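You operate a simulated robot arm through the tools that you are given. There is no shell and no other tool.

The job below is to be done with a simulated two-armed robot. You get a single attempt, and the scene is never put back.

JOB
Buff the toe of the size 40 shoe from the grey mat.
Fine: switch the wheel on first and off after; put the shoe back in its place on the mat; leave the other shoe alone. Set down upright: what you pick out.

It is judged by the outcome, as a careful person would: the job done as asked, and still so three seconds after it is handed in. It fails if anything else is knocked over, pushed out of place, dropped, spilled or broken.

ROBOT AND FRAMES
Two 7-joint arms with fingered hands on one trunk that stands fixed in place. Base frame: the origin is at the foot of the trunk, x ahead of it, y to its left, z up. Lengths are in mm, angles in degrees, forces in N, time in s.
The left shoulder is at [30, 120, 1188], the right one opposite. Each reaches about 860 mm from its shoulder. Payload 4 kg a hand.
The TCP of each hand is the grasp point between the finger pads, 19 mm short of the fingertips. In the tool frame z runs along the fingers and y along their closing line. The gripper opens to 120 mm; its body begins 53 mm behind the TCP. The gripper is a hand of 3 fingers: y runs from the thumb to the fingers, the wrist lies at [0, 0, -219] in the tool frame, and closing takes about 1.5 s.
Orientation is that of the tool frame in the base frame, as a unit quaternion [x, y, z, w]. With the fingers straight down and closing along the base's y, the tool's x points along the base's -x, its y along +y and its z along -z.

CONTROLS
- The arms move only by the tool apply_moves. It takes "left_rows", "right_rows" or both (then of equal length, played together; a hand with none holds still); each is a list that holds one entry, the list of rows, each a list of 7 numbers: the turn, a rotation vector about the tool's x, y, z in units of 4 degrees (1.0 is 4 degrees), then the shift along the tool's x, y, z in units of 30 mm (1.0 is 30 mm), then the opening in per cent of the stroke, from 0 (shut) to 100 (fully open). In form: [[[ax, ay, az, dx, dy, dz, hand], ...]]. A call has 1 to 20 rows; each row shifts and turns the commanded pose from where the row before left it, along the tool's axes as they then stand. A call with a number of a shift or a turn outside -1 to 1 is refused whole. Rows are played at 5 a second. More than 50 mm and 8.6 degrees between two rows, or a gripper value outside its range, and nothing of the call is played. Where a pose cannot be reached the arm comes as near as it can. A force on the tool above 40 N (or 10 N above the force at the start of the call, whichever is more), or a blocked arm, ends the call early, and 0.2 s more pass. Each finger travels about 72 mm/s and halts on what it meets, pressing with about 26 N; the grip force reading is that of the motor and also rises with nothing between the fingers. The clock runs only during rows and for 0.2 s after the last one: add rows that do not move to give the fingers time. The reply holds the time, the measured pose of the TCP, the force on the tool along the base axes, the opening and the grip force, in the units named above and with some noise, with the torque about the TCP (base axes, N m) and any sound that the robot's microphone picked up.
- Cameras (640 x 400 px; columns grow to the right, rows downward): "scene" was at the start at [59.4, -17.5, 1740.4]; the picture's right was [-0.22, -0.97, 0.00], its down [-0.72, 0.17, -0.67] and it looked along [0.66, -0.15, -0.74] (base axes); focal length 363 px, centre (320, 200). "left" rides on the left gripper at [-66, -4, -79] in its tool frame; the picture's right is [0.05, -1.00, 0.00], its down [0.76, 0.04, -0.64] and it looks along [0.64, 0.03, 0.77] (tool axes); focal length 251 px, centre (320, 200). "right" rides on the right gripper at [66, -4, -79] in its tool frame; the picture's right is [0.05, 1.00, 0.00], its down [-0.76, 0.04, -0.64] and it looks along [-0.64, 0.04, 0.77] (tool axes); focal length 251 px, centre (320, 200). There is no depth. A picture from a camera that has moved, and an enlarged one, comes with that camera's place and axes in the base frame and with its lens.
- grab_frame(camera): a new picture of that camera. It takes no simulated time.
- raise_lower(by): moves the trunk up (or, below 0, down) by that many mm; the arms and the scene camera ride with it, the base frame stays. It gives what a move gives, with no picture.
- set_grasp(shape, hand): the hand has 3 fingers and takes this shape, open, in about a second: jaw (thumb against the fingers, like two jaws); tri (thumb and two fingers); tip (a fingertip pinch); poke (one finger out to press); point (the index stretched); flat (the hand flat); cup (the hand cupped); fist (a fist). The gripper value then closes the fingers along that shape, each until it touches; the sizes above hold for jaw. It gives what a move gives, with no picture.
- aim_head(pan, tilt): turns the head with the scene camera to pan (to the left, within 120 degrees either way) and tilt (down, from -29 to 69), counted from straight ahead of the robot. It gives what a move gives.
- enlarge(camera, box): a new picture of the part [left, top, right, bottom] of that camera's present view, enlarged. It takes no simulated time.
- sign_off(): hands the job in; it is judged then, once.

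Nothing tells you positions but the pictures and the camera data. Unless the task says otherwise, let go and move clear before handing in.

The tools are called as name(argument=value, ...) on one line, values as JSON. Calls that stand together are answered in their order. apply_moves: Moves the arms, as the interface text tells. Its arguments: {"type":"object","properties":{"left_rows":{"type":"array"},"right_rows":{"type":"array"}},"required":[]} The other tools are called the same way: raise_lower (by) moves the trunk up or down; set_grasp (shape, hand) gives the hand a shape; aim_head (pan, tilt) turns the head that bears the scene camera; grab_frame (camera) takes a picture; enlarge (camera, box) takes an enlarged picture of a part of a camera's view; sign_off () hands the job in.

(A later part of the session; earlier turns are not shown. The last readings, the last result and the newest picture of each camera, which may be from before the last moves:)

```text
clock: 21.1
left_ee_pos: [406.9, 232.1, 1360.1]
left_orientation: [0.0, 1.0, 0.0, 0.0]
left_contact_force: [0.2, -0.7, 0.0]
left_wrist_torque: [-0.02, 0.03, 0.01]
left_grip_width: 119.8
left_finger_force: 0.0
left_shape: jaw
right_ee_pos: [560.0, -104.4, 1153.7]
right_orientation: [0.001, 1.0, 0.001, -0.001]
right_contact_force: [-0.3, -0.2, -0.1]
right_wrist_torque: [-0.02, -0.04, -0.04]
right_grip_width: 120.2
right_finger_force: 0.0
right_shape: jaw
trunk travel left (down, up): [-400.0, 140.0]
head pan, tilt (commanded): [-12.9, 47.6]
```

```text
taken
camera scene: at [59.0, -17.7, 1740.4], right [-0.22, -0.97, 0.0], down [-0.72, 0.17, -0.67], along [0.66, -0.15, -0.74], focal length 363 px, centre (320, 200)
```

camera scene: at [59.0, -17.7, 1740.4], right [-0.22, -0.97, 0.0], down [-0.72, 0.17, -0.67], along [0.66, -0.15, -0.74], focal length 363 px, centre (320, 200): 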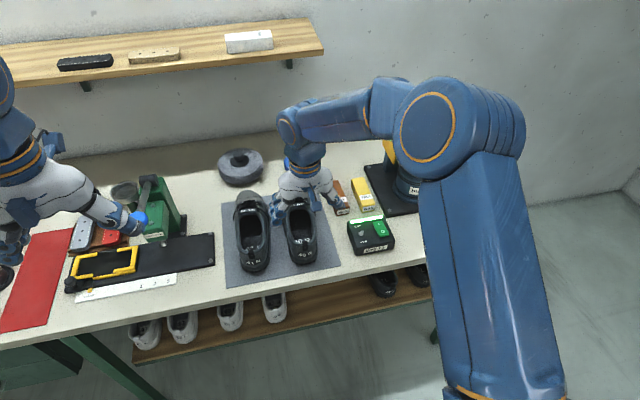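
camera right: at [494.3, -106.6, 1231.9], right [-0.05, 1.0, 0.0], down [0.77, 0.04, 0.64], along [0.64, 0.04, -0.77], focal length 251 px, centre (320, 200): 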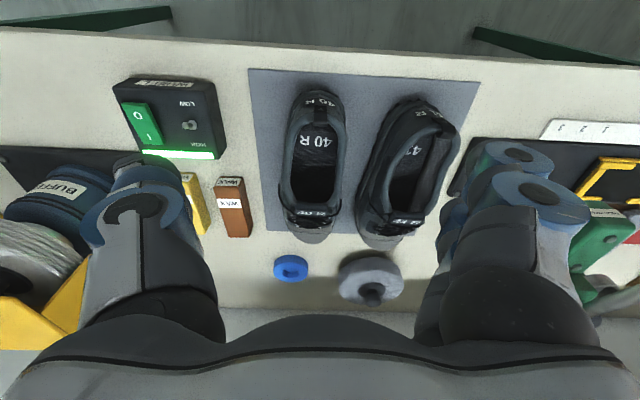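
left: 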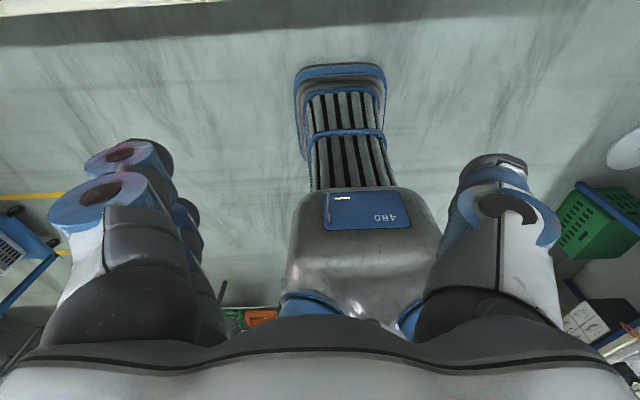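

enlarge(camera="right", box=[230, 60, 490, 260])

enlarge(camera="scene", box=[220, 170, 350, 290])

```text
2.00 times, centred on (360, 160) of right
camera zoom: at [494.3, -106.6, 1231.9], right [-0.05, 1.0, 0.0], down [0.77, 0.04, 0.64], along [0.64, 0.04, -0.77], focal length 503 px, centre (240, 280)
```

zoom: 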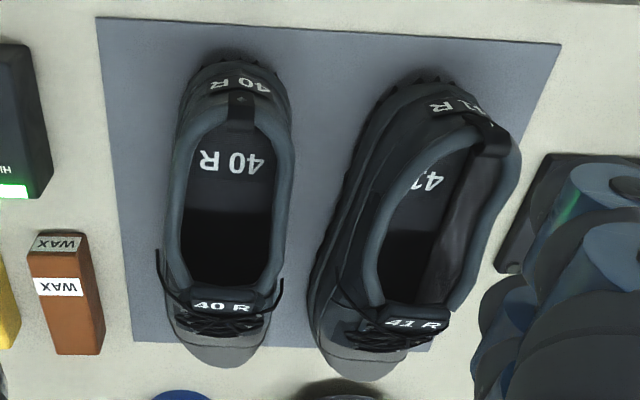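

```text
3.33 times, centred on (285, 230) of scene
camera zoom: at [59.0, -17.7, 1740.4], right [-0.22, -0.97, 0.0], down [-0.72, 0.17, -0.67], along [0.66, -0.15, -0.74], focal length 1209 px, centre (437, 100)
```

zoom: 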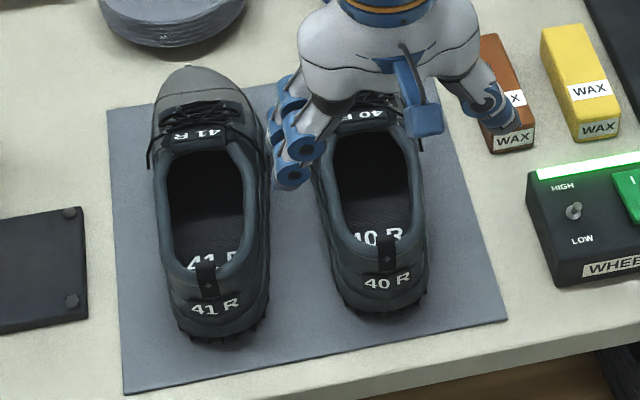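

The 40 shoe lies along +x with its heel near (598, -98) and its toe near (892, -107), and there is roughly 50 mm between it and the 41 shoe. I need its heights, so I take a lower view from behind the heel.

apply_moves(right_rows=[[[0, 0, 0, 0.6, 0, 0.867, 100], [0, 0, 0, 0.6, 0, 0.867, 100], [0, 0, 0, 0.6, 0, 0.867, 100], [0, 0, 0, 0.6, 0, 0.867, 100], [0, 0, 0, 0.6, 0, 0.867, 100], [0, -1, 0, 0, 0, 0, 100], [0, -1, 0, 0, 0, 0, 100], [0, -1, 0, 0, 0, 0, 100], [0, -1, 0, 0, 0, 0, 100], [0, -1, 0, 0, 0, 0, 100], [0, 0, 0, 0, 0, 0, 100]]])

grab_frame(camera="right")

enlarge(camera="right", box=[200, 60, 500, 260])

```text
clock: 23.5
left_ee_pos: [407.8, 230.6, 1359.5]
left_orientation: [0.0, 1.0, 0.0, 0.0]
left_contact_force: [1.0, -0.6, 0.8]
left_wrist_torque: [0.05, 0.0, -0.01]
left_grip_width: 119.7
left_finger_force: 0.0
left_shape: jaw
right_ee_pos: [471.1, -105.7, 1022.4]
right_orientation: [0.001, 0.985, 0.001, 0.173]
right_contact_force: [-0.4, -0.6, 0.3]
right_wrist_torque: [0.04, 0.02, -0.02]
right_grip_width: 119.8
right_finger_force: 0.1
right_shape: jaw
trunk travel left (down, up): [-400.0, 140.0]
head pan, tilt (commanded): [-12.9, 47.6]
```

```text
taken
camera right: at [382.1, -107.8, 1073.4], right [-0.05, 1.0, -0.02], down [0.5, 0.04, 0.87], along [0.87, 0.04, -0.5], focal length 251 px, centre (320, 200)
```

right: 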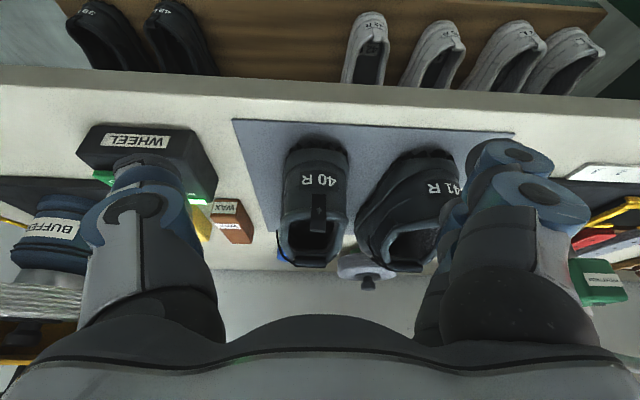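

```text
2.00 times, centred on (350, 160) of right
camera zoom: at [382.1, -107.8, 1073.4], right [-0.05, 1.0, -0.02], down [0.5, 0.04, 0.87], along [0.87, 0.04, -0.5], focal length 503 px, centre (260, 280)
```

zoom: 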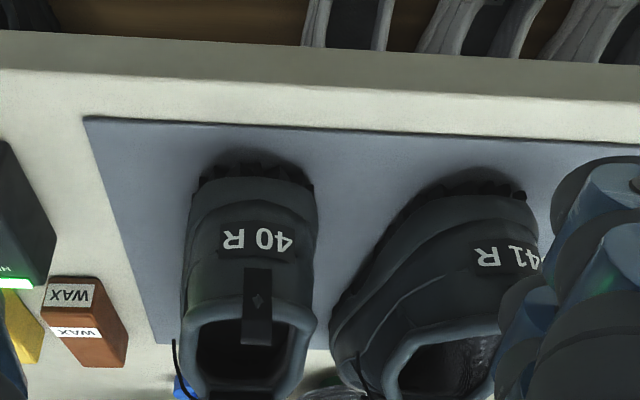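

The heel rim is at about z 961, the tongue top at about (727, -103, 974), and the collar is some 80 mm wide, centred near y -105 at x 665. I move above the collar with the hand set to a 100 mm opening and 8 degrees of tilt.

apply_moves(right_rows=[[[0, 0, 0, -0.95, 0, 0.0, 83], [0, 0, 0, -0.95, 0, 0.0, 83], [0, 0, 0, -0.95, 0, 0.1, 83], [0, 0, 0, -0.95, 0, 0.1, 83], [0, 0, 0, -0.95, 0, 0.15, 83], [0, 0, 0, -0.95, 0, 0.15, 83], [0, 0, 0, -0.95, 0, 0.15, 83], [0, 1, 0, 0, 0, 0, 83], [0, 1, 0, 0, 0, 0, 83], [0, 1, 0, 0, 0, 0, 83], [0, 0, 0, 0, 0, 0, 83]]])

grab_frame(camera="right")

enlarge(camera="scene", box=[220, 160, 350, 280])

```text
clock: 25.9
left_ee_pos: [406.9, 231.1, 1360.2]
left_orientation: [0.001, 1.0, 0.0, 0.0]
left_contact_force: [0.5, 0.6, -0.1]
left_wrist_torque: [-0.01, 0.04, 0.01]
left_grip_width: 119.8
left_finger_force: 0.0
left_shape: jaw
right_ee_pos: [663.8, -103.6, 1072.5]
right_orientation: [0.0, 0.998, 0.0, 0.068]
right_contact_force: [-0.1, -0.1, -0.2]
right_wrist_torque: [0.0, -0.03, 0.01]
right_grip_width: 99.8
right_finger_force: 0.1
right_shape: jaw
trunk travel left (down, up): [-400.0, 140.0]
head pan, tilt (commanded): [-12.9, 47.6]
```

```text
taken
camera right: at [587.9, -106.7, 1140.9], right [-0.05, 1.0, -0.01], down [0.67, 0.04, 0.74], along [0.74, 0.04, -0.67], focal length 251 px, centre (320, 200)
```

right: 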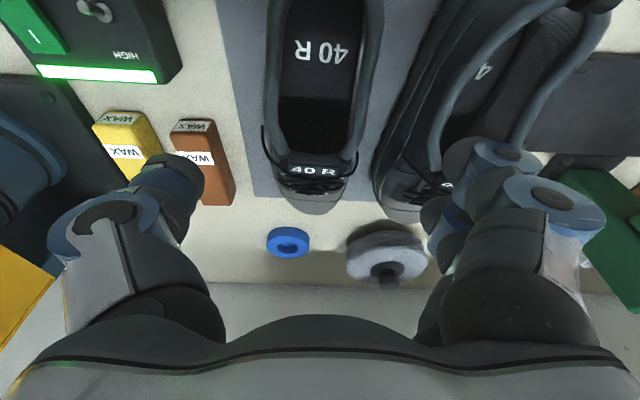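

```text
3.33 times, centred on (285, 220) of scene
camera zoom: at [58.9, -17.5, 1740.4], right [-0.22, -0.97, 0.0], down [-0.72, 0.17, -0.67], along [0.66, -0.15, -0.74], focal length 1209 px, centre (437, 133)
```

zoom: 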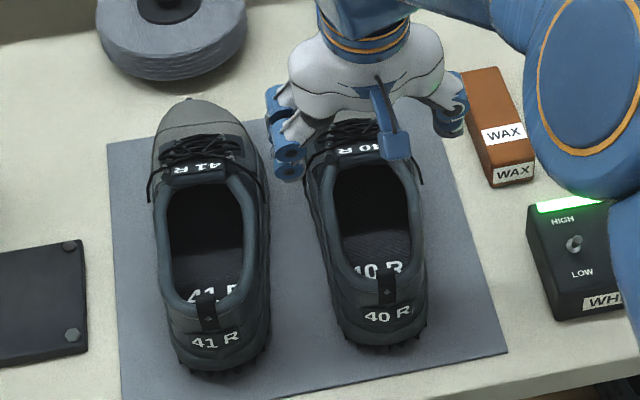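

The hand is centred over the collar with the fingers on either side. I descend to z 985 first and check the clearances to both shoes.

apply_moves(right_rows=[[[0, 0, 0, 0.098, -0.01, 0.718, 83], [0, 0, 0, 0.098, -0.01, 0.718, 83], [0, 0, 0, 0.098, -0.01, 0.718, 83], [0, 0, 0, 0.098, -0.01, 0.718, 83], [0, 0, 0, 0, 0, 0, 83]]])

grab_frame(camera="right")

enlarge(camera="scene", box=[230, 180, 340, 280])

```text
clock: 27.1
left_ee_pos: [406.7, 231.0, 1360.0]
left_orientation: [-0.001, 1.0, -0.001, 0.0]
left_contact_force: [0.6, -0.4, -0.2]
left_wrist_torque: [-0.01, 0.01, -0.04]
left_grip_width: 119.9
left_finger_force: 0.0
left_shape: jaw
right_ee_pos: [664.2, -104.6, 985.2]
right_orientation: [0.001, 0.998, -0.001, 0.07]
right_contact_force: [0.3, -0.3, -0.5]
right_wrist_torque: [-0.02, 0.03, -0.02]
right_grip_width: 99.5
right_finger_force: 0.1
right_shape: jaw
trunk travel left (down, up): [-400.0, 140.0]
head pan, tilt (commanded): [-12.9, 47.6]
```

```text
taken
camera right: at [588.3, -107.2, 1054.3], right [-0.05, 1.0, -0.01], down [0.67, 0.04, 0.74], along [0.74, 0.04, -0.67], focal length 251 px, centre (320, 200)
```

right: 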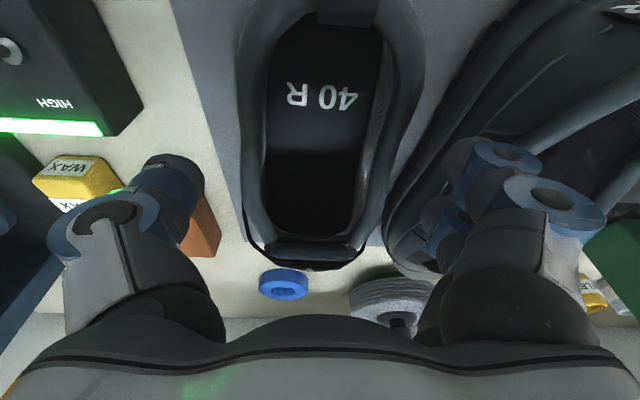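

```text
4.00 times, centred on (285, 230) of scene
camera zoom: at [59.1, -17.4, 1740.4], right [-0.22, -0.97, 0.0], down [-0.72, 0.17, -0.67], along [0.66, -0.15, -0.74], focal length 1450 px, centre (460, 80)
```

zoom: 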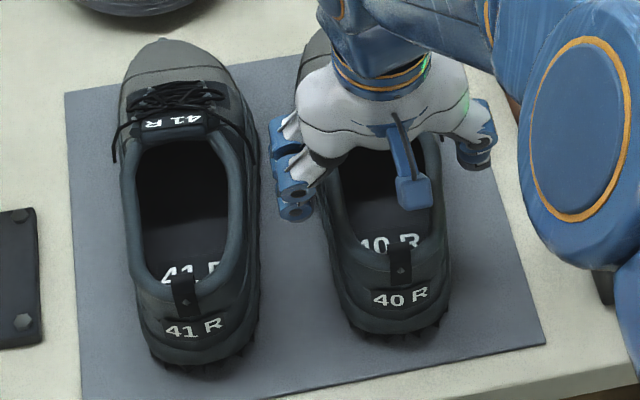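

The finger pair fits between the two shoes with about 10 mm to spare on the 41 side, and the thumb side is free. I descend slowly half of the remaining way and check the force.

apply_moves(right_rows=[[[0, 0, 0, 0.04, -0.01, 0.292, 83], [0, 0, 0, 0.04, -0.01, 0.292, 83], [0, 0, 0, 0.04, -0.01, 0.292, 83], [0, 0, 0, 0, 0, 0, 83]]])

grab_frame(camera="right")

enlarge(camera="scene", box=[240, 180, 340, 270])

```text
clock: 28.1
left_ee_pos: [406.3, 231.3, 1360.9]
left_orientation: [0.0, 1.0, 0.0, 0.0]
left_contact_force: [-0.4, -0.3, 0.3]
left_wrist_torque: [0.01, 0.02, 0.0]
left_grip_width: 119.7
left_finger_force: 0.2
left_shape: jaw
right_ee_pos: [664.4, -105.9, 959.2]
right_orientation: [0.0, 0.998, 0.0, 0.07]
right_contact_force: [0.0, -0.5, 0.2]
right_wrist_torque: [-0.02, 0.02, -0.01]
right_grip_width: 99.7
right_finger_force: 0.0
right_shape: jaw
trunk travel left (down, up): [-400.0, 140.0]
head pan, tilt (commanded): [-12.9, 47.6]
```

```text
taken
camera right: at [588.4, -109.2, 1027.6], right [-0.05, 1.0, -0.01], down [0.67, 0.04, 0.74], along [0.74, 0.04, -0.67], focal length 251 px, centre (320, 200)
```

right: 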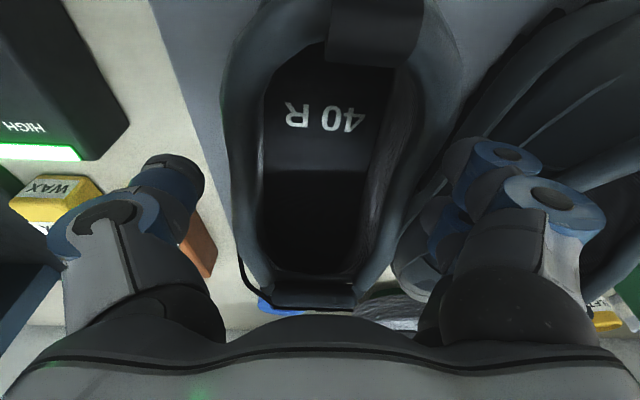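

```text
4.44 times, centred on (290, 225) of scene
camera zoom: at [59.4, -17.4, 1740.4], right [-0.22, -0.97, 0.0], down [-0.72, 0.17, -0.67], along [0.66, -0.15, -0.74], focal length 1612 px, centre (453, 89)
```

zoom: 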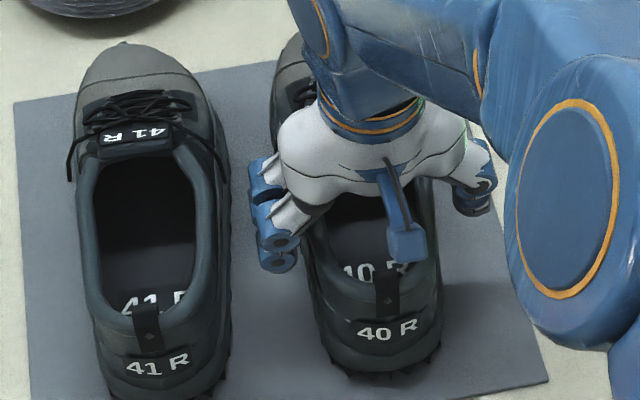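

The collar is centred between the finger pads with about 11 mm on both sides and no contact. I go down the remaining 27 mm to z 932.

apply_moves(right_rows=[[[0, 0, 0, 0.04, 0, 0.292, 83], [0, 0, 0, 0.04, 0, 0.292, 83], [0, 0, 0, 0.04, 0, 0.292, 83], [0, 0, 0, 0, 0, 0, 83]]])

grab_frame(camera="right")

enlarge(camera="scene", box=[240, 180, 340, 270])

```text
clock: 29.1
left_ee_pos: [405.9, 231.1, 1359.6]
left_orientation: [0.001, 1.0, 0.0, 0.0]
left_contact_force: [-0.7, 0.2, 0.1]
left_wrist_torque: [-0.02, -0.01, 0.0]
left_grip_width: 119.8
left_finger_force: 0.0
left_shape: jaw
right_ee_pos: [664.5, -107.8, 932.5]
right_orientation: [0.0, 0.998, 0.0, 0.07]
right_contact_force: [-0.3, 0.9, 1.7]
right_wrist_torque: [0.04, 0.0, 0.01]
right_grip_width: 99.8
right_finger_force: 0.0
right_shape: jaw
trunk travel left (down, up): [-400.0, 140.0]
head pan, tilt (commanded): [-12.9, 47.6]
```

```text
taken
camera right: at [588.4, -109.1, 1000.9], right [-0.05, 1.0, -0.01], down [0.67, 0.04, 0.74], along [0.74, 0.04, -0.67], focal length 251 px, centre (320, 200)
```

right: 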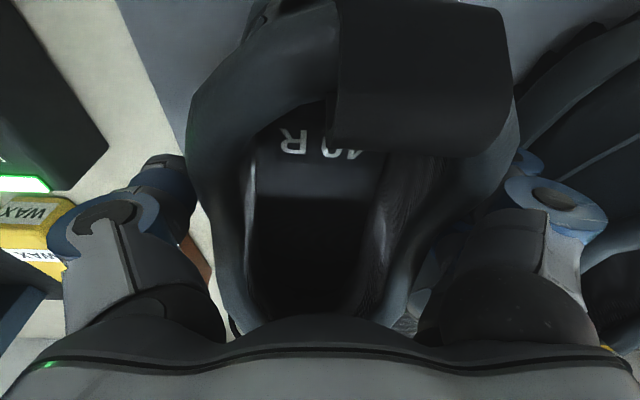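

```text
4.44 times, centred on (290, 225) of scene
camera zoom: at [59.2, -17.2, 1740.4], right [-0.22, -0.97, 0.0], down [-0.72, 0.17, -0.67], along [0.66, -0.15, -0.74], focal length 1612 px, centre (453, 89)
```

zoom: 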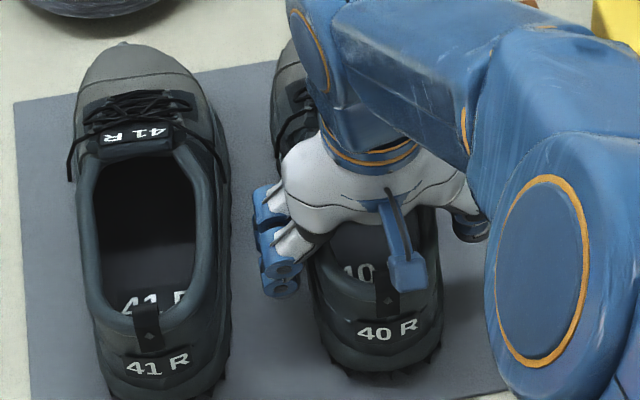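

Positioned around the collar with no meaningful contact. I record this pose, TCP (664.5, -107, 932.5), and close the fingers gradually.

apply_moves(right_rows=[[[0, 0, 0, 0, 0, 0, 78], [0, 0, 0, 0, 0, 0, 73], [0, 0, 0, 0, 0, 0, 68], [0, 0, 0, 0, 0, 0, 64], [0, 0, 0, 0, 0, 0, 60], [0, 0, 0, 0, 0, 0, 55], [0, 0, 0, 0, 0, 0, 45], [0, 0, 0, 0, 0, 0, 30], [0, 0, 0, 0, 0, 0, 15], [0, 0, 0, 0, 0, 0, 0], [0, 0, 0, 0, 0, 0, 0], [0, 0, 0, 0, 0, 0, 0], [0, 0, 0, 0, 0, 0, 0]]])

grab_frame(camera="right")

enlarge(camera="scene", box=[220, 170, 350, 290])

```text
clock: 31.9
left_ee_pos: [406.9, 231.9, 1359.0]
left_orientation: [0.0, 1.0, -0.001, 0.0]
left_contact_force: [0.1, 0.9, 0.9]
left_wrist_torque: [0.0, -0.01, -0.02]
left_grip_width: 119.8
left_finger_force: 0.0
left_shape: jaw
right_ee_pos: [665.1, -107.5, 932.5]
right_orientation: [0.001, 0.998, 0.0, 0.07]
right_contact_force: [-0.7, 0.4, -0.3]
right_wrist_torque: [0.02, 0.05, -0.03]
right_grip_width: 80.1
right_finger_force: 26.3
right_shape: jaw
trunk travel left (down, up): [-400.0, 140.0]
head pan, tilt (commanded): [-12.9, 47.6]
```

```text
taken
camera right: at [588.5, -109.3, 1000.7], right [-0.05, 1.0, -0.01], down [0.67, 0.04, 0.74], along [0.74, 0.04, -0.67], focal length 251 px, centre (320, 200)
```

right: 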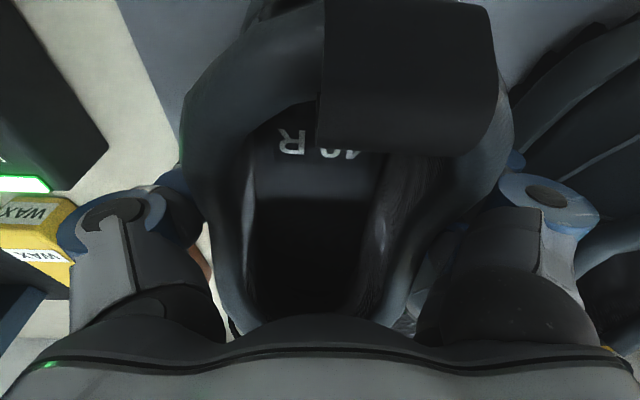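

```text
3.33 times, centred on (285, 230) of scene
camera zoom: at [59.5, -17.3, 1740.4], right [-0.22, -0.97, 0.0], down [-0.72, 0.17, -0.67], along [0.66, -0.15, -0.74], focal length 1209 px, centre (437, 100)
```

zoom: 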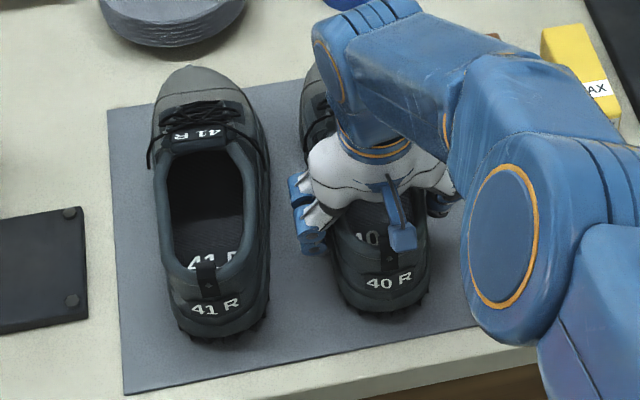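

The shoe is gripped at 80 mm width with 26 N and hardly shifted. I lift it 25 mm slowly and check that it hangs level.

apply_moves(right_rows=[[[0, 0, 0, -0.02, 0, -0.14, 0], [0, 0, 0, -0.038, 0, -0.27, 0], [0, 0, 0, -0.057, 0, -0.41, 0], [0, 0, 0, 0, 0, 0, 0], [0, 0, 0, 0, 0, 0, 0]]])

grab_frame(camera="right")

enlarge(camera="scene", box=[220, 170, 350, 290])

```text
clock: 33.1
left_ee_pos: [407.7, 231.8, 1359.6]
left_orientation: [-0.001, 1.0, 0.0, 0.0]
left_contact_force: [-0.1, -0.3, -0.5]
left_wrist_torque: [0.04, 0.04, -0.01]
left_grip_width: 120.1
left_finger_force: 0.0
left_shape: jaw
right_ee_pos: [663.8, -107.4, 956.3]
right_orientation: [0.0, 0.998, 0.0, 0.068]
right_contact_force: [-0.5, 0.4, -4.7]
right_wrist_torque: [-0.02, 0.24, 0.02]
right_grip_width: 80.2
right_finger_force: 26.1
right_shape: jaw
trunk travel left (down, up): [-400.0, 140.0]
head pan, tilt (commanded): [-12.9, 47.6]
```

```text
taken
camera right: at [588.3, -109.0, 1025.2], right [-0.05, 1.0, -0.01], down [0.67, 0.04, 0.74], along [0.74, 0.04, -0.67], focal length 251 px, centre (320, 200)
```

right: 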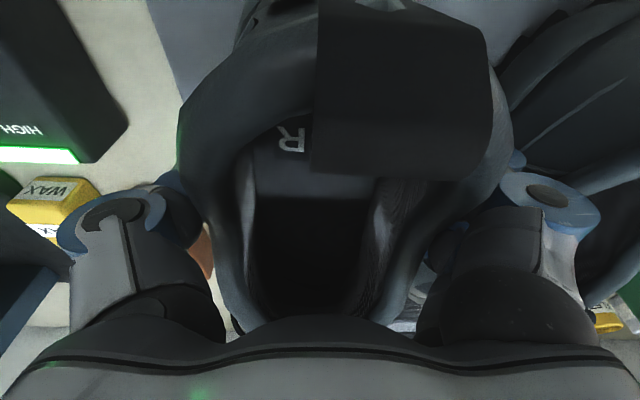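

```text
3.33 times, centred on (285, 230) of scene
camera zoom: at [60.1, -17.4, 1740.4], right [-0.22, -0.97, 0.0], down [-0.72, 0.17, -0.67], along [0.66, -0.15, -0.74], focal length 1209 px, centre (437, 100)
```

zoom: 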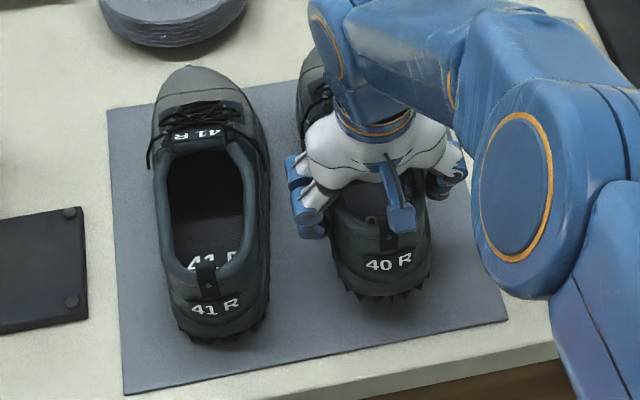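

The shoe weighs about 0.48 kg and the heel rose a few mm against the hand, so it pitched slightly toe-down. I hold for a second and compare to see whether it keeps slipping.

apply_moves(right_rows=[[[0, 0, 0, 0, 0, 0, 0], [0, 0, 0, 0, 0, 0, 0], [0, 0, 0, 0, 0, 0, 0], [0, 0, 0, 0, 0, 0, 0], [0, 0, 0, 0, 0, 0, 0], [0, 0, 0, 0, 0, 0, 0]]])

grab_frame(camera="right")

enlarge(camera="scene", box=[220, 170, 350, 290])

```text
clock: 34.5
left_ee_pos: [406.9, 230.5, 1360.6]
left_orientation: [0.0, 1.0, 0.001, 0.0]
left_contact_force: [-0.2, 0.4, -0.5]
left_wrist_torque: [0.0, -0.02, -0.03]
left_grip_width: 119.9
left_finger_force: 0.1
left_shape: jaw
right_ee_pos: [663.7, -106.1, 956.4]
right_orientation: [0.0, 0.998, 0.0, 0.069]
right_contact_force: [-0.7, 0.9, -3.9]
right_wrist_torque: [0.03, 0.23, 0.01]
right_grip_width: 80.0
right_finger_force: 26.1
right_shape: jaw
trunk travel left (down, up): [-400.0, 140.0]
head pan, tilt (commanded): [-12.9, 47.6]
```

```text
taken
camera right: at [588.4, -109.0, 1025.2], right [-0.05, 1.0, -0.01], down [0.67, 0.04, 0.74], along [0.74, 0.04, -0.67], focal length 251 px, centre (320, 200)
```

right: 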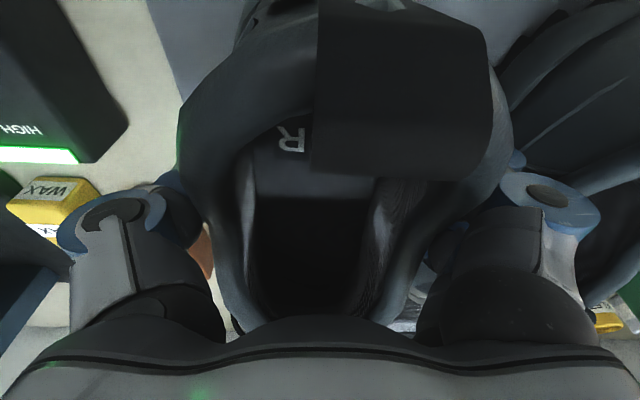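

```text
3.33 times, centred on (285, 230) of scene
camera zoom: at [60.2, -17.4, 1740.4], right [-0.22, -0.97, 0.0], down [-0.72, 0.17, -0.67], along [0.66, -0.15, -0.74], focal length 1209 px, centre (437, 100)
```

zoom: 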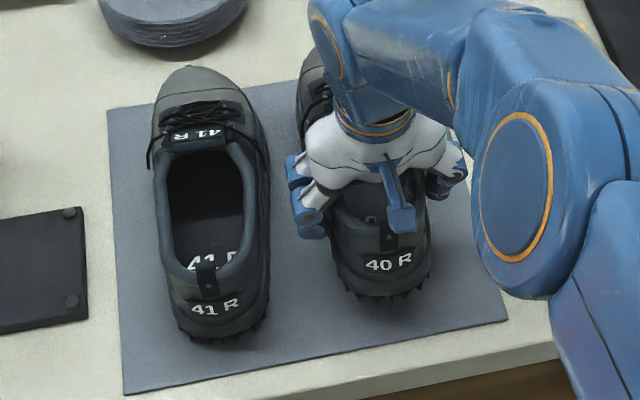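

The grip is steady, with no further slipping. I lift the shoe to TCP z 1080 smoothly, straight up.

apply_moves(right_rows=[[[0, 0, 0, -0.048, 0, -0.35, 0], [0, 0, 0, -0.075, 0, -0.55, 0], [0, 0, 0, -0.096, 0, -0.7, 0], [0, 0, 0, -0.096, 0, -0.7, 0], [0, 0, 0, -0.096, 0, -0.7, 0], [0, 0, 0, -0.089, 0, -0.65, 0], [0, 0, 0, -0.065, 0, -0.478, 0], [0, 0, 0, 0, 0, 0, 0], [0, 0, 0, 0, 0, 0, 0]]])

grab_frame(camera="right")

grab_frame(camera="scene")

```text
clock: 36.5
left_ee_pos: [406.9, 231.5, 1360.2]
left_orientation: [0.001, 1.0, 0.0, 0.0]
left_contact_force: [-0.2, 0.1, -0.3]
left_wrist_torque: [-0.02, -0.01, -0.02]
left_grip_width: 120.0
left_finger_force: 0.1
left_shape: jaw
right_ee_pos: [664.5, -106.9, 1082.0]
right_orientation: [0.0, 0.998, -0.001, 0.068]
right_contact_force: [0.1, 0.5, -4.2]
right_wrist_torque: [-0.02, 0.27, -0.04]
right_grip_width: 80.0
right_finger_force: 25.9
right_shape: jaw
trunk travel left (down, up): [-400.0, 140.0]
head pan, tilt (commanded): [-12.9, 47.6]
```

```text
taken
camera right: at [588.9, -109.8, 1149.7], right [-0.05, 1.0, -0.01], down [0.67, 0.04, 0.74], along [0.74, 0.04, -0.67], focal length 251 px, centre (320, 200)
```

right: 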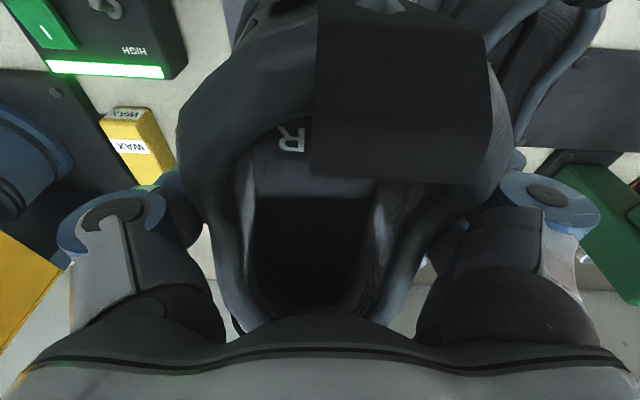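

```text
taken
camera scene: at [60.1, -17.4, 1740.4], right [-0.22, -0.97, 0.0], down [-0.72, 0.17, -0.67], along [0.66, -0.15, -0.74], focal length 363 px, centre (320, 200)
```

scene: 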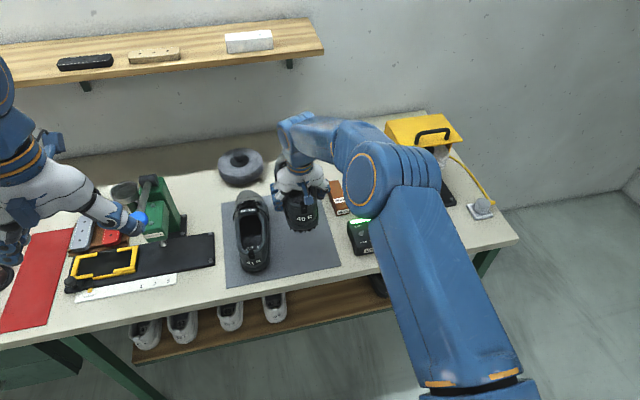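

The shoe hangs steadily in the grip at z 1082. I draw it straight back first so that the toe stays clear of the buffer hood, then I will go sideways.

apply_moves(right_rows=[[[0, 0, 0, 0.35, 0, -0.048, 0], [0, 0, 0, 0.65, 0, -0.089, 0], [0, 0, 0, 0.83, 0, -0.114, 0], [0, 0, 0, 0.83, 0, -0.114, 0], [0, 0, 0, 0.83, 0, -0.114, 0], [0, 0, 0, 0.83, 0, -0.114, 0], [0, 0, 0, 0.83, 0, -0.114, 0], [0, 0, 0, 0.83, -0.1, -0.114, 0], [0, 0, 0, 0.7, -0.35, -0.096, 0], [0, 0, 0, 0.5, -0.6, -0.068, 0], [0, 0, 0, 0.3, -0.8, -0.041, 0], [0, 0, 0, 0, -0.8, 0, 0], [0, 0, 0, 0, -0.8, 0, 0], [0, 0, 0, 0, -0.8, 0, 0], [0, 0, 0, 0, -0.8, 0, 0], [0, 0, 0, 0, -0.8, 0, 0], [0, 0, 0, 0, -0.6, 0, 0], [0, 0, 0, 0, -0.3, 0, 0], [0, 0, 0, 0, 0, 0, 0]]])

grab_frame(camera="scene")

grab_frame(camera="right")

```text
clock: 40.5
left_ee_pos: [408.1, 231.1, 1360.0]
left_orientation: [-0.001, 1.0, 0.001, 0.0]
left_contact_force: [0.6, -0.5, -0.2]
left_wrist_torque: [0.0, 0.01, 0.02]
left_grip_width: 120.1
left_finger_force: 0.0
left_shape: jaw
right_ee_pos: [438.1, -308.7, 1080.9]
right_orientation: [0.0, 0.998, -0.001, 0.07]
right_contact_force: [1.0, 0.3, -4.8]
right_wrist_torque: [-0.01, 0.24, -0.01]
right_grip_width: 79.8
right_finger_force: 26.2
right_shape: jaw
trunk travel left (down, up): [-400.0, 140.0]
head pan, tilt (commanded): [-12.9, 47.6]
```

```text
taken
camera scene: at [59.7, -17.5, 1740.4], right [-0.22, -0.97, 0.0], down [-0.72, 0.17, -0.67], along [0.66, -0.15, -0.74], focal length 363 px, centre (320, 200)
```

scene: 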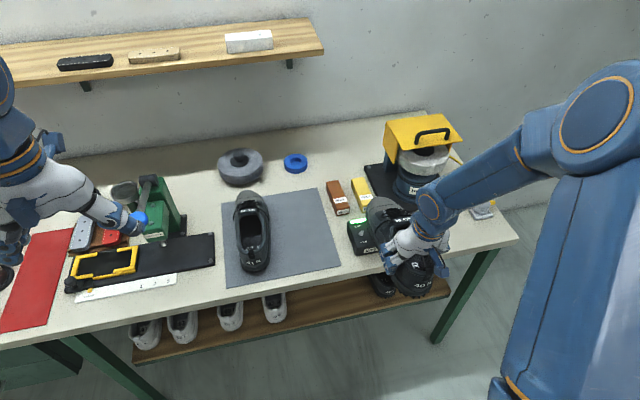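

```text
taken
camera right: at [362.4, -311.6, 1149.7], right [-0.05, 1.0, -0.01], down [0.67, 0.04, 0.74], along [0.74, 0.04, -0.67], focal length 251 px, centre (320, 200)
```

right: 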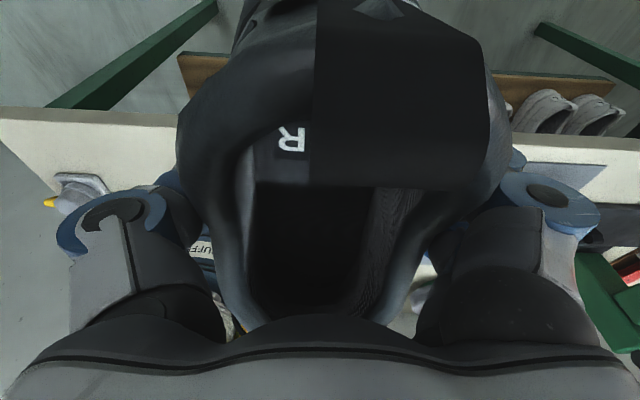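

The shoe is at (438, -309) and the mat behind is undisturbed. I take a closer look at the shoe in the hand to see its pitch and toe.

enlarge(camera="scene", box=[335, 100, 475, 310])

enlarge(camera="scene", box=[350, 180, 450, 300])

```text
1.90 times, centred on (405, 205) of scene
camera zoom: at [59.7, -17.5, 1740.4], right [-0.22, -0.97, 0.0], down [-0.72, 0.17, -0.67], along [0.66, -0.15, -0.74], focal length 691 px, centre (158, 190)
```

zoom: 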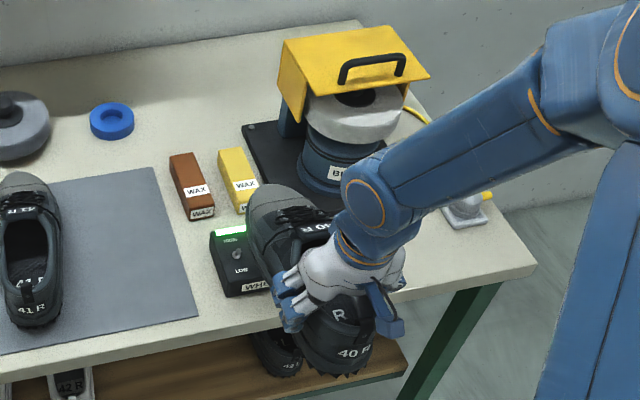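

```text
3.33 times, centred on (400, 240) of scene
camera zoom: at [59.7, -17.5, 1740.4], right [-0.22, -0.97, 0.0], down [-0.72, 0.17, -0.67], along [0.66, -0.15, -0.74], focal length 1209 px, centre (53, 67)
```

zoom: 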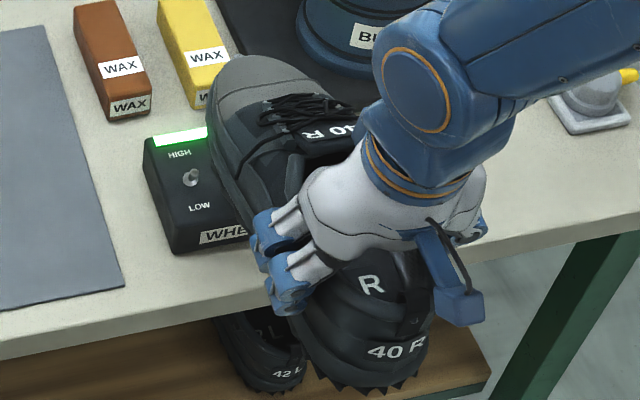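

The toe tip is at about TCP + (227, -4, -45), so it will meet the wheel rim at mid height if I keep this height. I move sideways to line the toe up with the wheel's front, still about 50 mm short of it.

apply_moves(right_rows=[[[0, 0, 0, 0, -0.3, 0, 0], [0, 0, 0, 0, -0.6, 0, 0], [0, 0, 0, -0.01, -0.8, -0.07, 0], [0, 0, 0, 0, -0.8, 0, 0], [0, 0, 0, 0, -0.8, 0, 0], [0, 0, 0, 0, -0.8, 0, 0], [0, 0, 0, 0, -0.8, 0, 0], [0, 0, 0, 0, -0.7, 0, 0], [0, 0, 0, 0, -0.4, 0, 0], [0, 0, 0, 0, -0.17, 0, 0], [0, 0, 0, 0, 0, 0, 0], [0, 0, 0, 0, 0, 0, 0]]])

grab_frame(camera="scene")

enlarge(camera="scene", box=[370, 110, 510, 260])

```text
clock: 43.1
left_ee_pos: [406.3, 229.9, 1359.6]
left_orientation: [0.0, 1.0, 0.0, 0.0]
left_contact_force: [-0.3, -0.2, -0.3]
left_wrist_torque: [0.01, -0.02, 0.01]
left_grip_width: 119.9
left_finger_force: 0.0
left_shape: jaw
right_ee_pos: [437.3, -495.9, 1083.5]
right_orientation: [0.0, 0.998, 0.0, 0.07]
right_contact_force: [-0.1, 0.4, -4.4]
right_wrist_torque: [0.0, 0.24, -0.01]
right_grip_width: 80.2
right_finger_force: 26.5
right_shape: jaw
trunk travel left (down, up): [-400.0, 140.0]
head pan, tilt (commanded): [-12.9, 47.6]
```

```text
taken
camera scene: at [59.8, -17.8, 1740.4], right [-0.22, -0.97, 0.0], down [-0.72, 0.17, -0.67], along [0.66, -0.15, -0.74], focal length 363 px, centre (320, 200)
```

scene: 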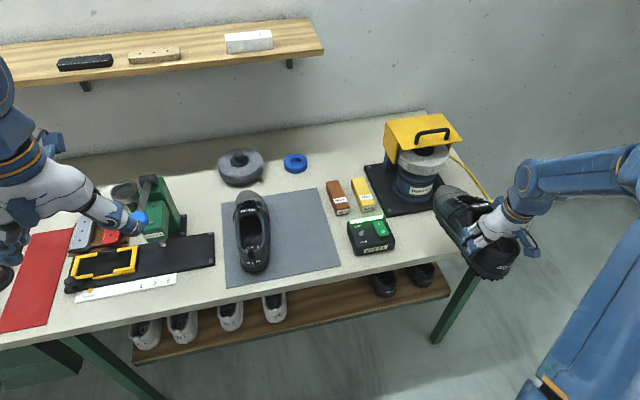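

```text
2.67 times, centred on (440, 185) of scene
camera zoom: at [59.8, -17.8, 1740.4], right [-0.22, -0.97, 0.0], down [-0.72, 0.17, -0.67], along [0.66, -0.15, -0.74], focal length 967 px, centre (0, 240)
```

zoom: 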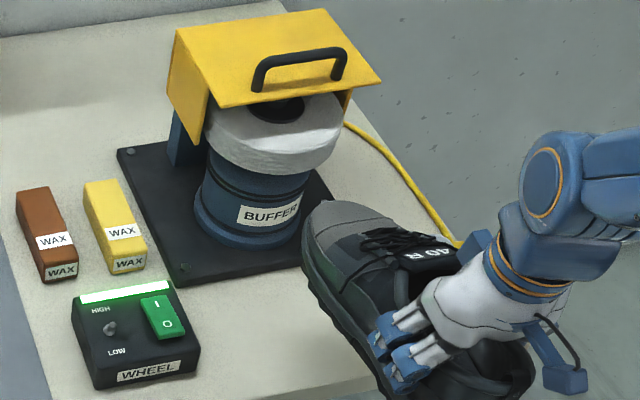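

The toe is lined up in front of the rim. I enlarge the wheel region to measure the rim's front edge and height more exactly before touching.

enlarge(camera="scene", box=[385, 120, 465, 180])

enlarge(camera="scene", box=[420, 140, 500, 230])

```text
6.67 times, centred on (425, 150) of scene
camera zoom: at [59.8, -17.8, 1740.4], right [-0.22, -0.97, 0.0], down [-0.72, 0.17, -0.67], along [0.66, -0.15, -0.74], focal length 2418 px, centre (-380, 533)
```

zoom: 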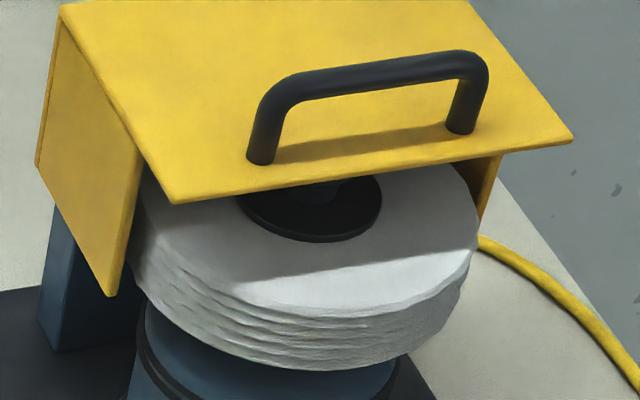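

```text
4.44 times, centred on (460, 185) of scene
camera zoom: at [59.8, -17.8, 1740.4], right [-0.22, -0.97, 0.0], down [-0.72, 0.17, -0.67], along [0.66, -0.15, -0.74], focal length 1612 px, centre (-302, 267)
```

zoom: 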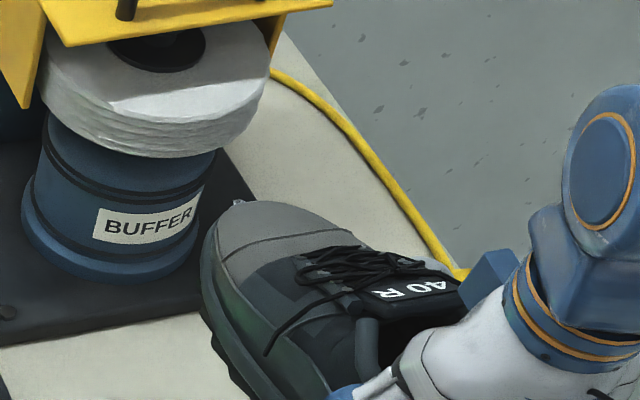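

The wheel centre works out at about (796, -499), rim front at x 721 and rim z 1019–1050; the toe tip is at about x 660, y -490, z 1025–1039. I close in to about 15 mm from the rim, raising 8 mm and shifting 7 mm to centre it.

apply_moves(right_rows=[[[0, 0, 0, -0.4, -0.07, -0.014, 0], [0, 0, 0, -0.6, -0.09, -0.02, 0], [0, 0, 0, -0.523, -0.073, -0.02, 0], [0, 0, 0, 0, 0, 0, 0], [0, 0, 0, 0, 0, 0, 0]]])

enlarge(camera="scene", box=[380, 120, 500, 230])

grab_frame(camera="left")

```text
clock: 44.3
left_ee_pos: [406.5, 232.8, 1359.6]
left_orientation: [-0.001, 1.0, 0.0, 0.0]
left_contact_force: [-0.2, -0.2, 0.4]
left_wrist_torque: [0.02, 0.02, 0.03]
left_grip_width: 119.8
left_finger_force: 0.2
left_shape: jaw
right_ee_pos: [482.5, -502.5, 1088.7]
right_orientation: [0.0, 0.998, 0.001, 0.069]
right_contact_force: [-0.3, 0.1, -3.3]
right_wrist_torque: [0.01, 0.22, 0.01]
right_grip_width: 79.9
right_finger_force: 26.2
right_shape: jaw
trunk travel left (down, up): [-400.0, 140.0]
head pan, tilt (commanded): [-12.9, 47.6]
```

```text
3.64 times, centred on (440, 175) of scene
camera zoom: at [60.0, -17.9, 1740.4], right [-0.22, -0.97, 0.0], down [-0.72, 0.17, -0.67], along [0.66, -0.15, -0.74], focal length 1319 px, centre (-116, 291)
```

zoom: 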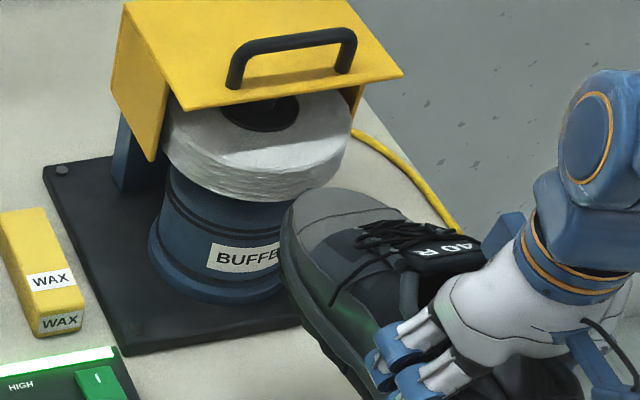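

```text
taken
camera left: at [473.8, 227.5, 1439.1], right [-0.05, -1.0, 0.0], down [-0.76, 0.04, 0.64], along [-0.64, 0.04, -0.77], focal length 251 px, centre (320, 200)
```

left: 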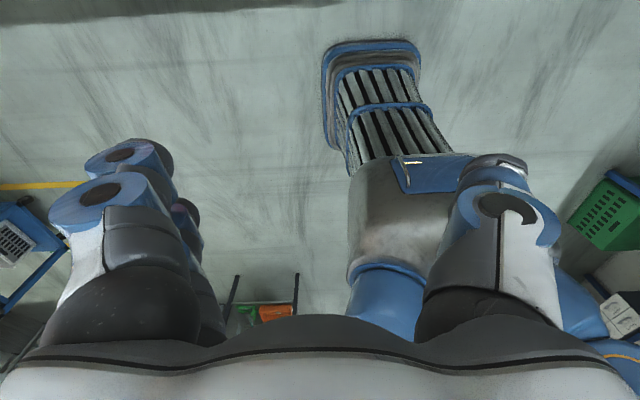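

The toe is now about 15 mm from the rim and at the right height. I advance in 3 mm steps and watch for the first contact force.

apply_moves(right_rows=[[[0, 0, 0, -0.099, 0, 0.014, 0], [0, 0, 0, -0.099, 0, 0.014, 0], [0, 0, 0, -0.099, 0, 0.014, 0], [0, 0, 0, 0, 0, 0, 0]]])

enlarge(camera="scene", box=[380, 120, 500, 230])

```text
clock: 45.3
left_ee_pos: [407.4, 230.6, 1360.4]
left_orientation: [0.0, 1.0, -0.001, 0.0]
left_contact_force: [-0.3, -0.4, 0.8]
left_wrist_torque: [0.0, 0.0, -0.01]
left_grip_width: 119.8
left_finger_force: 0.0
left_shape: jaw
right_ee_pos: [492.8, -501.3, 1090.0]
right_orientation: [0.0, 0.998, 0.0, 0.07]
right_contact_force: [0.5, -0.4, -3.6]
right_wrist_torque: [0.01, 0.27, -0.01]
right_grip_width: 80.0
right_finger_force: 25.7
right_shape: jaw
trunk travel left (down, up): [-400.0, 140.0]
head pan, tilt (commanded): [-12.9, 47.6]
```

```text
3.64 times, centred on (440, 175) of scene
camera zoom: at [59.8, -17.9, 1740.4], right [-0.22, -0.97, 0.0], down [-0.72, 0.17, -0.67], along [0.66, -0.15, -0.74], focal length 1319 px, centre (-116, 291)
```

zoom: 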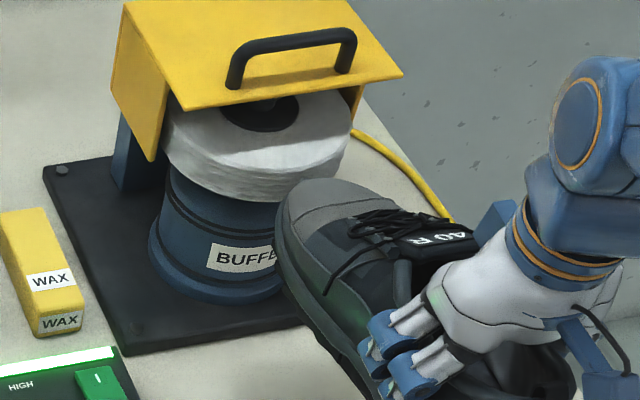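

No contact yet, with the toe just shy of the rim. I continue in small steps.

apply_moves(right_rows=[[[0, 0, 0, -0.08, 0, 0.011, 0], [0, 0, 0, -0.08, 0, 0.011, 0], [0, 0, 0, 0, 0, 0, 0]]])

enlarge(camera="scene", box=[400, 130, 480, 200])

```text
clock: 46.1
left_ee_pos: [406.4, 231.4, 1359.9]
left_orientation: [-0.001, 1.0, -0.001, 0.001]
left_contact_force: [-0.7, -0.4, -0.1]
left_wrist_torque: [0.01, 0.0, 0.03]
left_grip_width: 120.0
left_finger_force: 0.0
left_shape: jaw
right_ee_pos: [497.7, -500.9, 1089.7]
right_orientation: [-0.001, 0.998, 0.001, 0.069]
right_contact_force: [0.0, -0.4, -3.2]
right_wrist_torque: [-0.01, 0.25, -0.03]
right_grip_width: 80.1
right_finger_force: 25.9
right_shape: jaw
trunk travel left (down, up): [-400.0, 140.0]
head pan, tilt (commanded): [-12.9, 47.6]
```

```text
5.71 times, centred on (440, 165) of scene
camera zoom: at [59.7, -17.8, 1740.4], right [-0.22, -0.97, 0.0], down [-0.72, 0.17, -0.67], along [0.66, -0.15, -0.74], focal length 2072 px, centre (-366, 400)
```

zoom: 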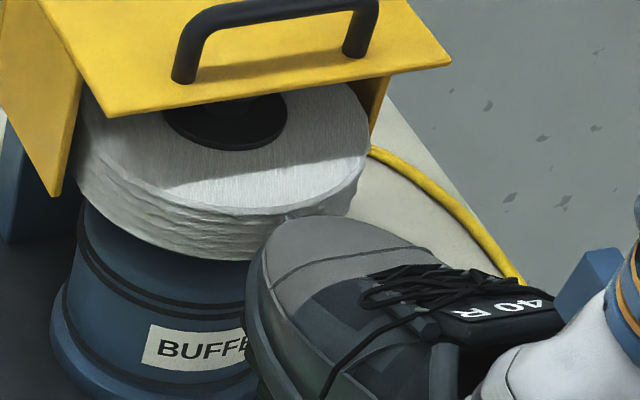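

The toe now overlaps the rim in the picture but the force is still free. I advance by 2 mm steps.

apply_moves(right_rows=[[[0, 0, 0, -0.066, 0, 0.009, 0], [0, 0, 0, -0.066, 0, 0.009, 0], [0, 0, 0, 0, 0, 0, 0]]])

enlarge(camera="scene", box=[400, 130, 480, 200])

```text
clock: 46.9
left_ee_pos: [406.5, 229.8, 1359.9]
left_orientation: [0.0, 1.0, 0.0, 0.0]
left_contact_force: [-0.2, -0.6, -0.2]
left_wrist_torque: [-0.01, -0.03, -0.02]
left_grip_width: 119.8
left_finger_force: 0.1
left_shape: jaw
right_ee_pos: [501.9, -500.7, 1090.8]
right_orientation: [0.0, 0.998, 0.0, 0.07]
right_contact_force: [0.0, 0.2, -4.5]
right_wrist_torque: [-0.04, 0.23, 0.01]
right_grip_width: 80.1
right_finger_force: 26.0
right_shape: jaw
trunk travel left (down, up): [-400.0, 140.0]
head pan, tilt (commanded): [-12.9, 47.6]
```

```text
5.71 times, centred on (440, 165) of scene
camera zoom: at [59.8, -17.9, 1740.4], right [-0.22, -0.97, 0.0], down [-0.72, 0.17, -0.67], along [0.66, -0.15, -0.74], focal length 2072 px, centre (-366, 400)
```

zoom: 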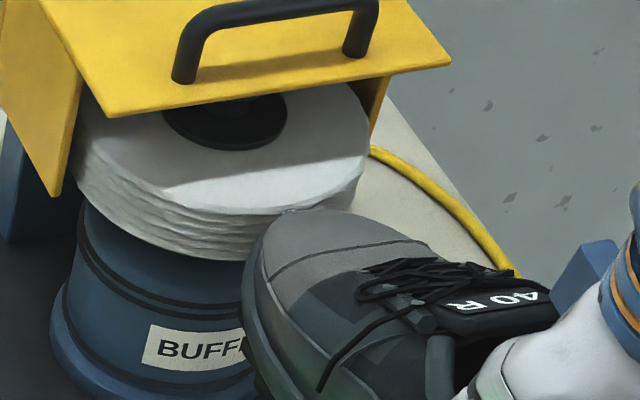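

Still no load. I continue with 2 mm steps.

apply_moves(right_rows=[[[0, 0, 0, -0.066, 0, 0.009, 0], [0, 0, 0, -0.066, 0, 0.009, 0], [0, 0, 0, 0, 0, 0, 0]]])

enlarge(camera="scene", box=[400, 130, 480, 200])

```text
clock: 47.7
left_ee_pos: [406.5, 230.8, 1359.5]
left_orientation: [0.0, 1.0, 0.0, 0.0]
left_contact_force: [-0.9, -0.1, -0.2]
left_wrist_torque: [0.0, -0.02, 0.02]
left_grip_width: 119.7
left_finger_force: 0.0
left_shape: jaw
right_ee_pos: [504.3, -501.7, 1090.8]
right_orientation: [0.0, 0.998, 0.0, 0.07]
right_contact_force: [-0.5, -0.1, -4.1]
right_wrist_torque: [0.0, 0.25, -0.01]
right_grip_width: 80.2
right_finger_force: 25.8
right_shape: jaw
trunk travel left (down, up): [-400.0, 140.0]
head pan, tilt (commanded): [-12.9, 47.6]
```

```text
5.71 times, centred on (440, 165) of scene
camera zoom: at [59.8, -17.8, 1740.4], right [-0.22, -0.97, 0.0], down [-0.72, 0.17, -0.67], along [0.66, -0.15, -0.74], focal length 2072 px, centre (-366, 400)
```

zoom: 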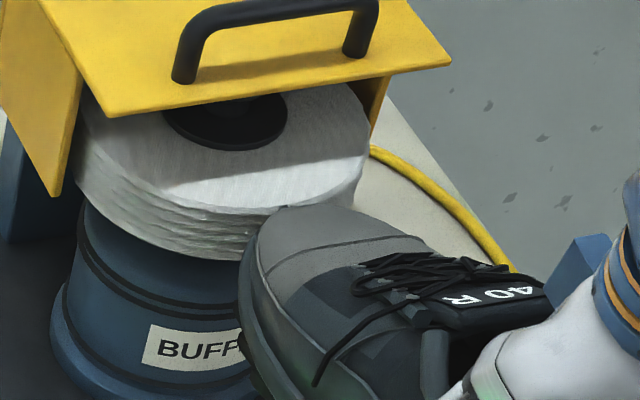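

No contact at TCP x 504. I keep stepping forward by 2 mm.

apply_moves(right_rows=[[[0, 0, 0, -0.066, 0, 0.009, 0], [0, 0, 0, -0.066, 0, 0.009, 0], [0, 0, 0, 0, 0, 0, 0]]])

enlarge(camera="scene", box=[400, 130, 480, 200])

```text
clock: 48.5
left_ee_pos: [407.0, 231.1, 1360.0]
left_orientation: [0.0, 1.0, 0.0, 0.0]
left_contact_force: [-0.3, -0.5, -0.1]
left_wrist_torque: [0.02, 0.01, 0.0]
left_grip_width: 119.9
left_finger_force: 0.1
left_shape: jaw
right_ee_pos: [509.3, -501.0, 1090.8]
right_orientation: [0.0, 0.998, 0.0, 0.069]
right_contact_force: [1.0, -1.0, -4.2]
right_wrist_torque: [-0.01, 0.25, -0.02]
right_grip_width: 80.2
right_finger_force: 26.5
right_shape: jaw
trunk travel left (down, up): [-400.0, 140.0]
head pan, tilt (commanded): [-12.9, 47.6]
```

```text
5.71 times, centred on (440, 165) of scene
camera zoom: at [59.8, -17.9, 1740.4], right [-0.22, -0.97, 0.0], down [-0.72, 0.17, -0.67], along [0.66, -0.15, -0.74], focal length 2072 px, centre (-366, 400)
```

zoom: 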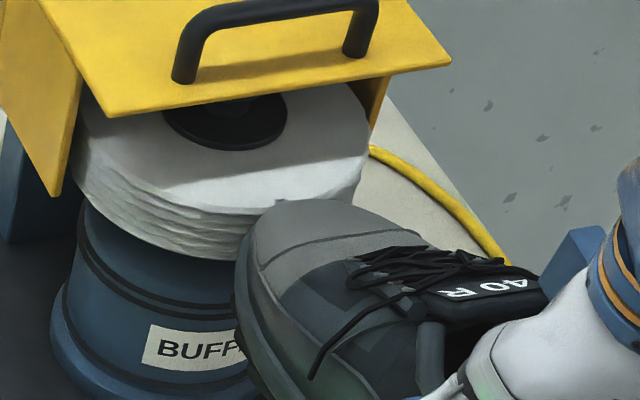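

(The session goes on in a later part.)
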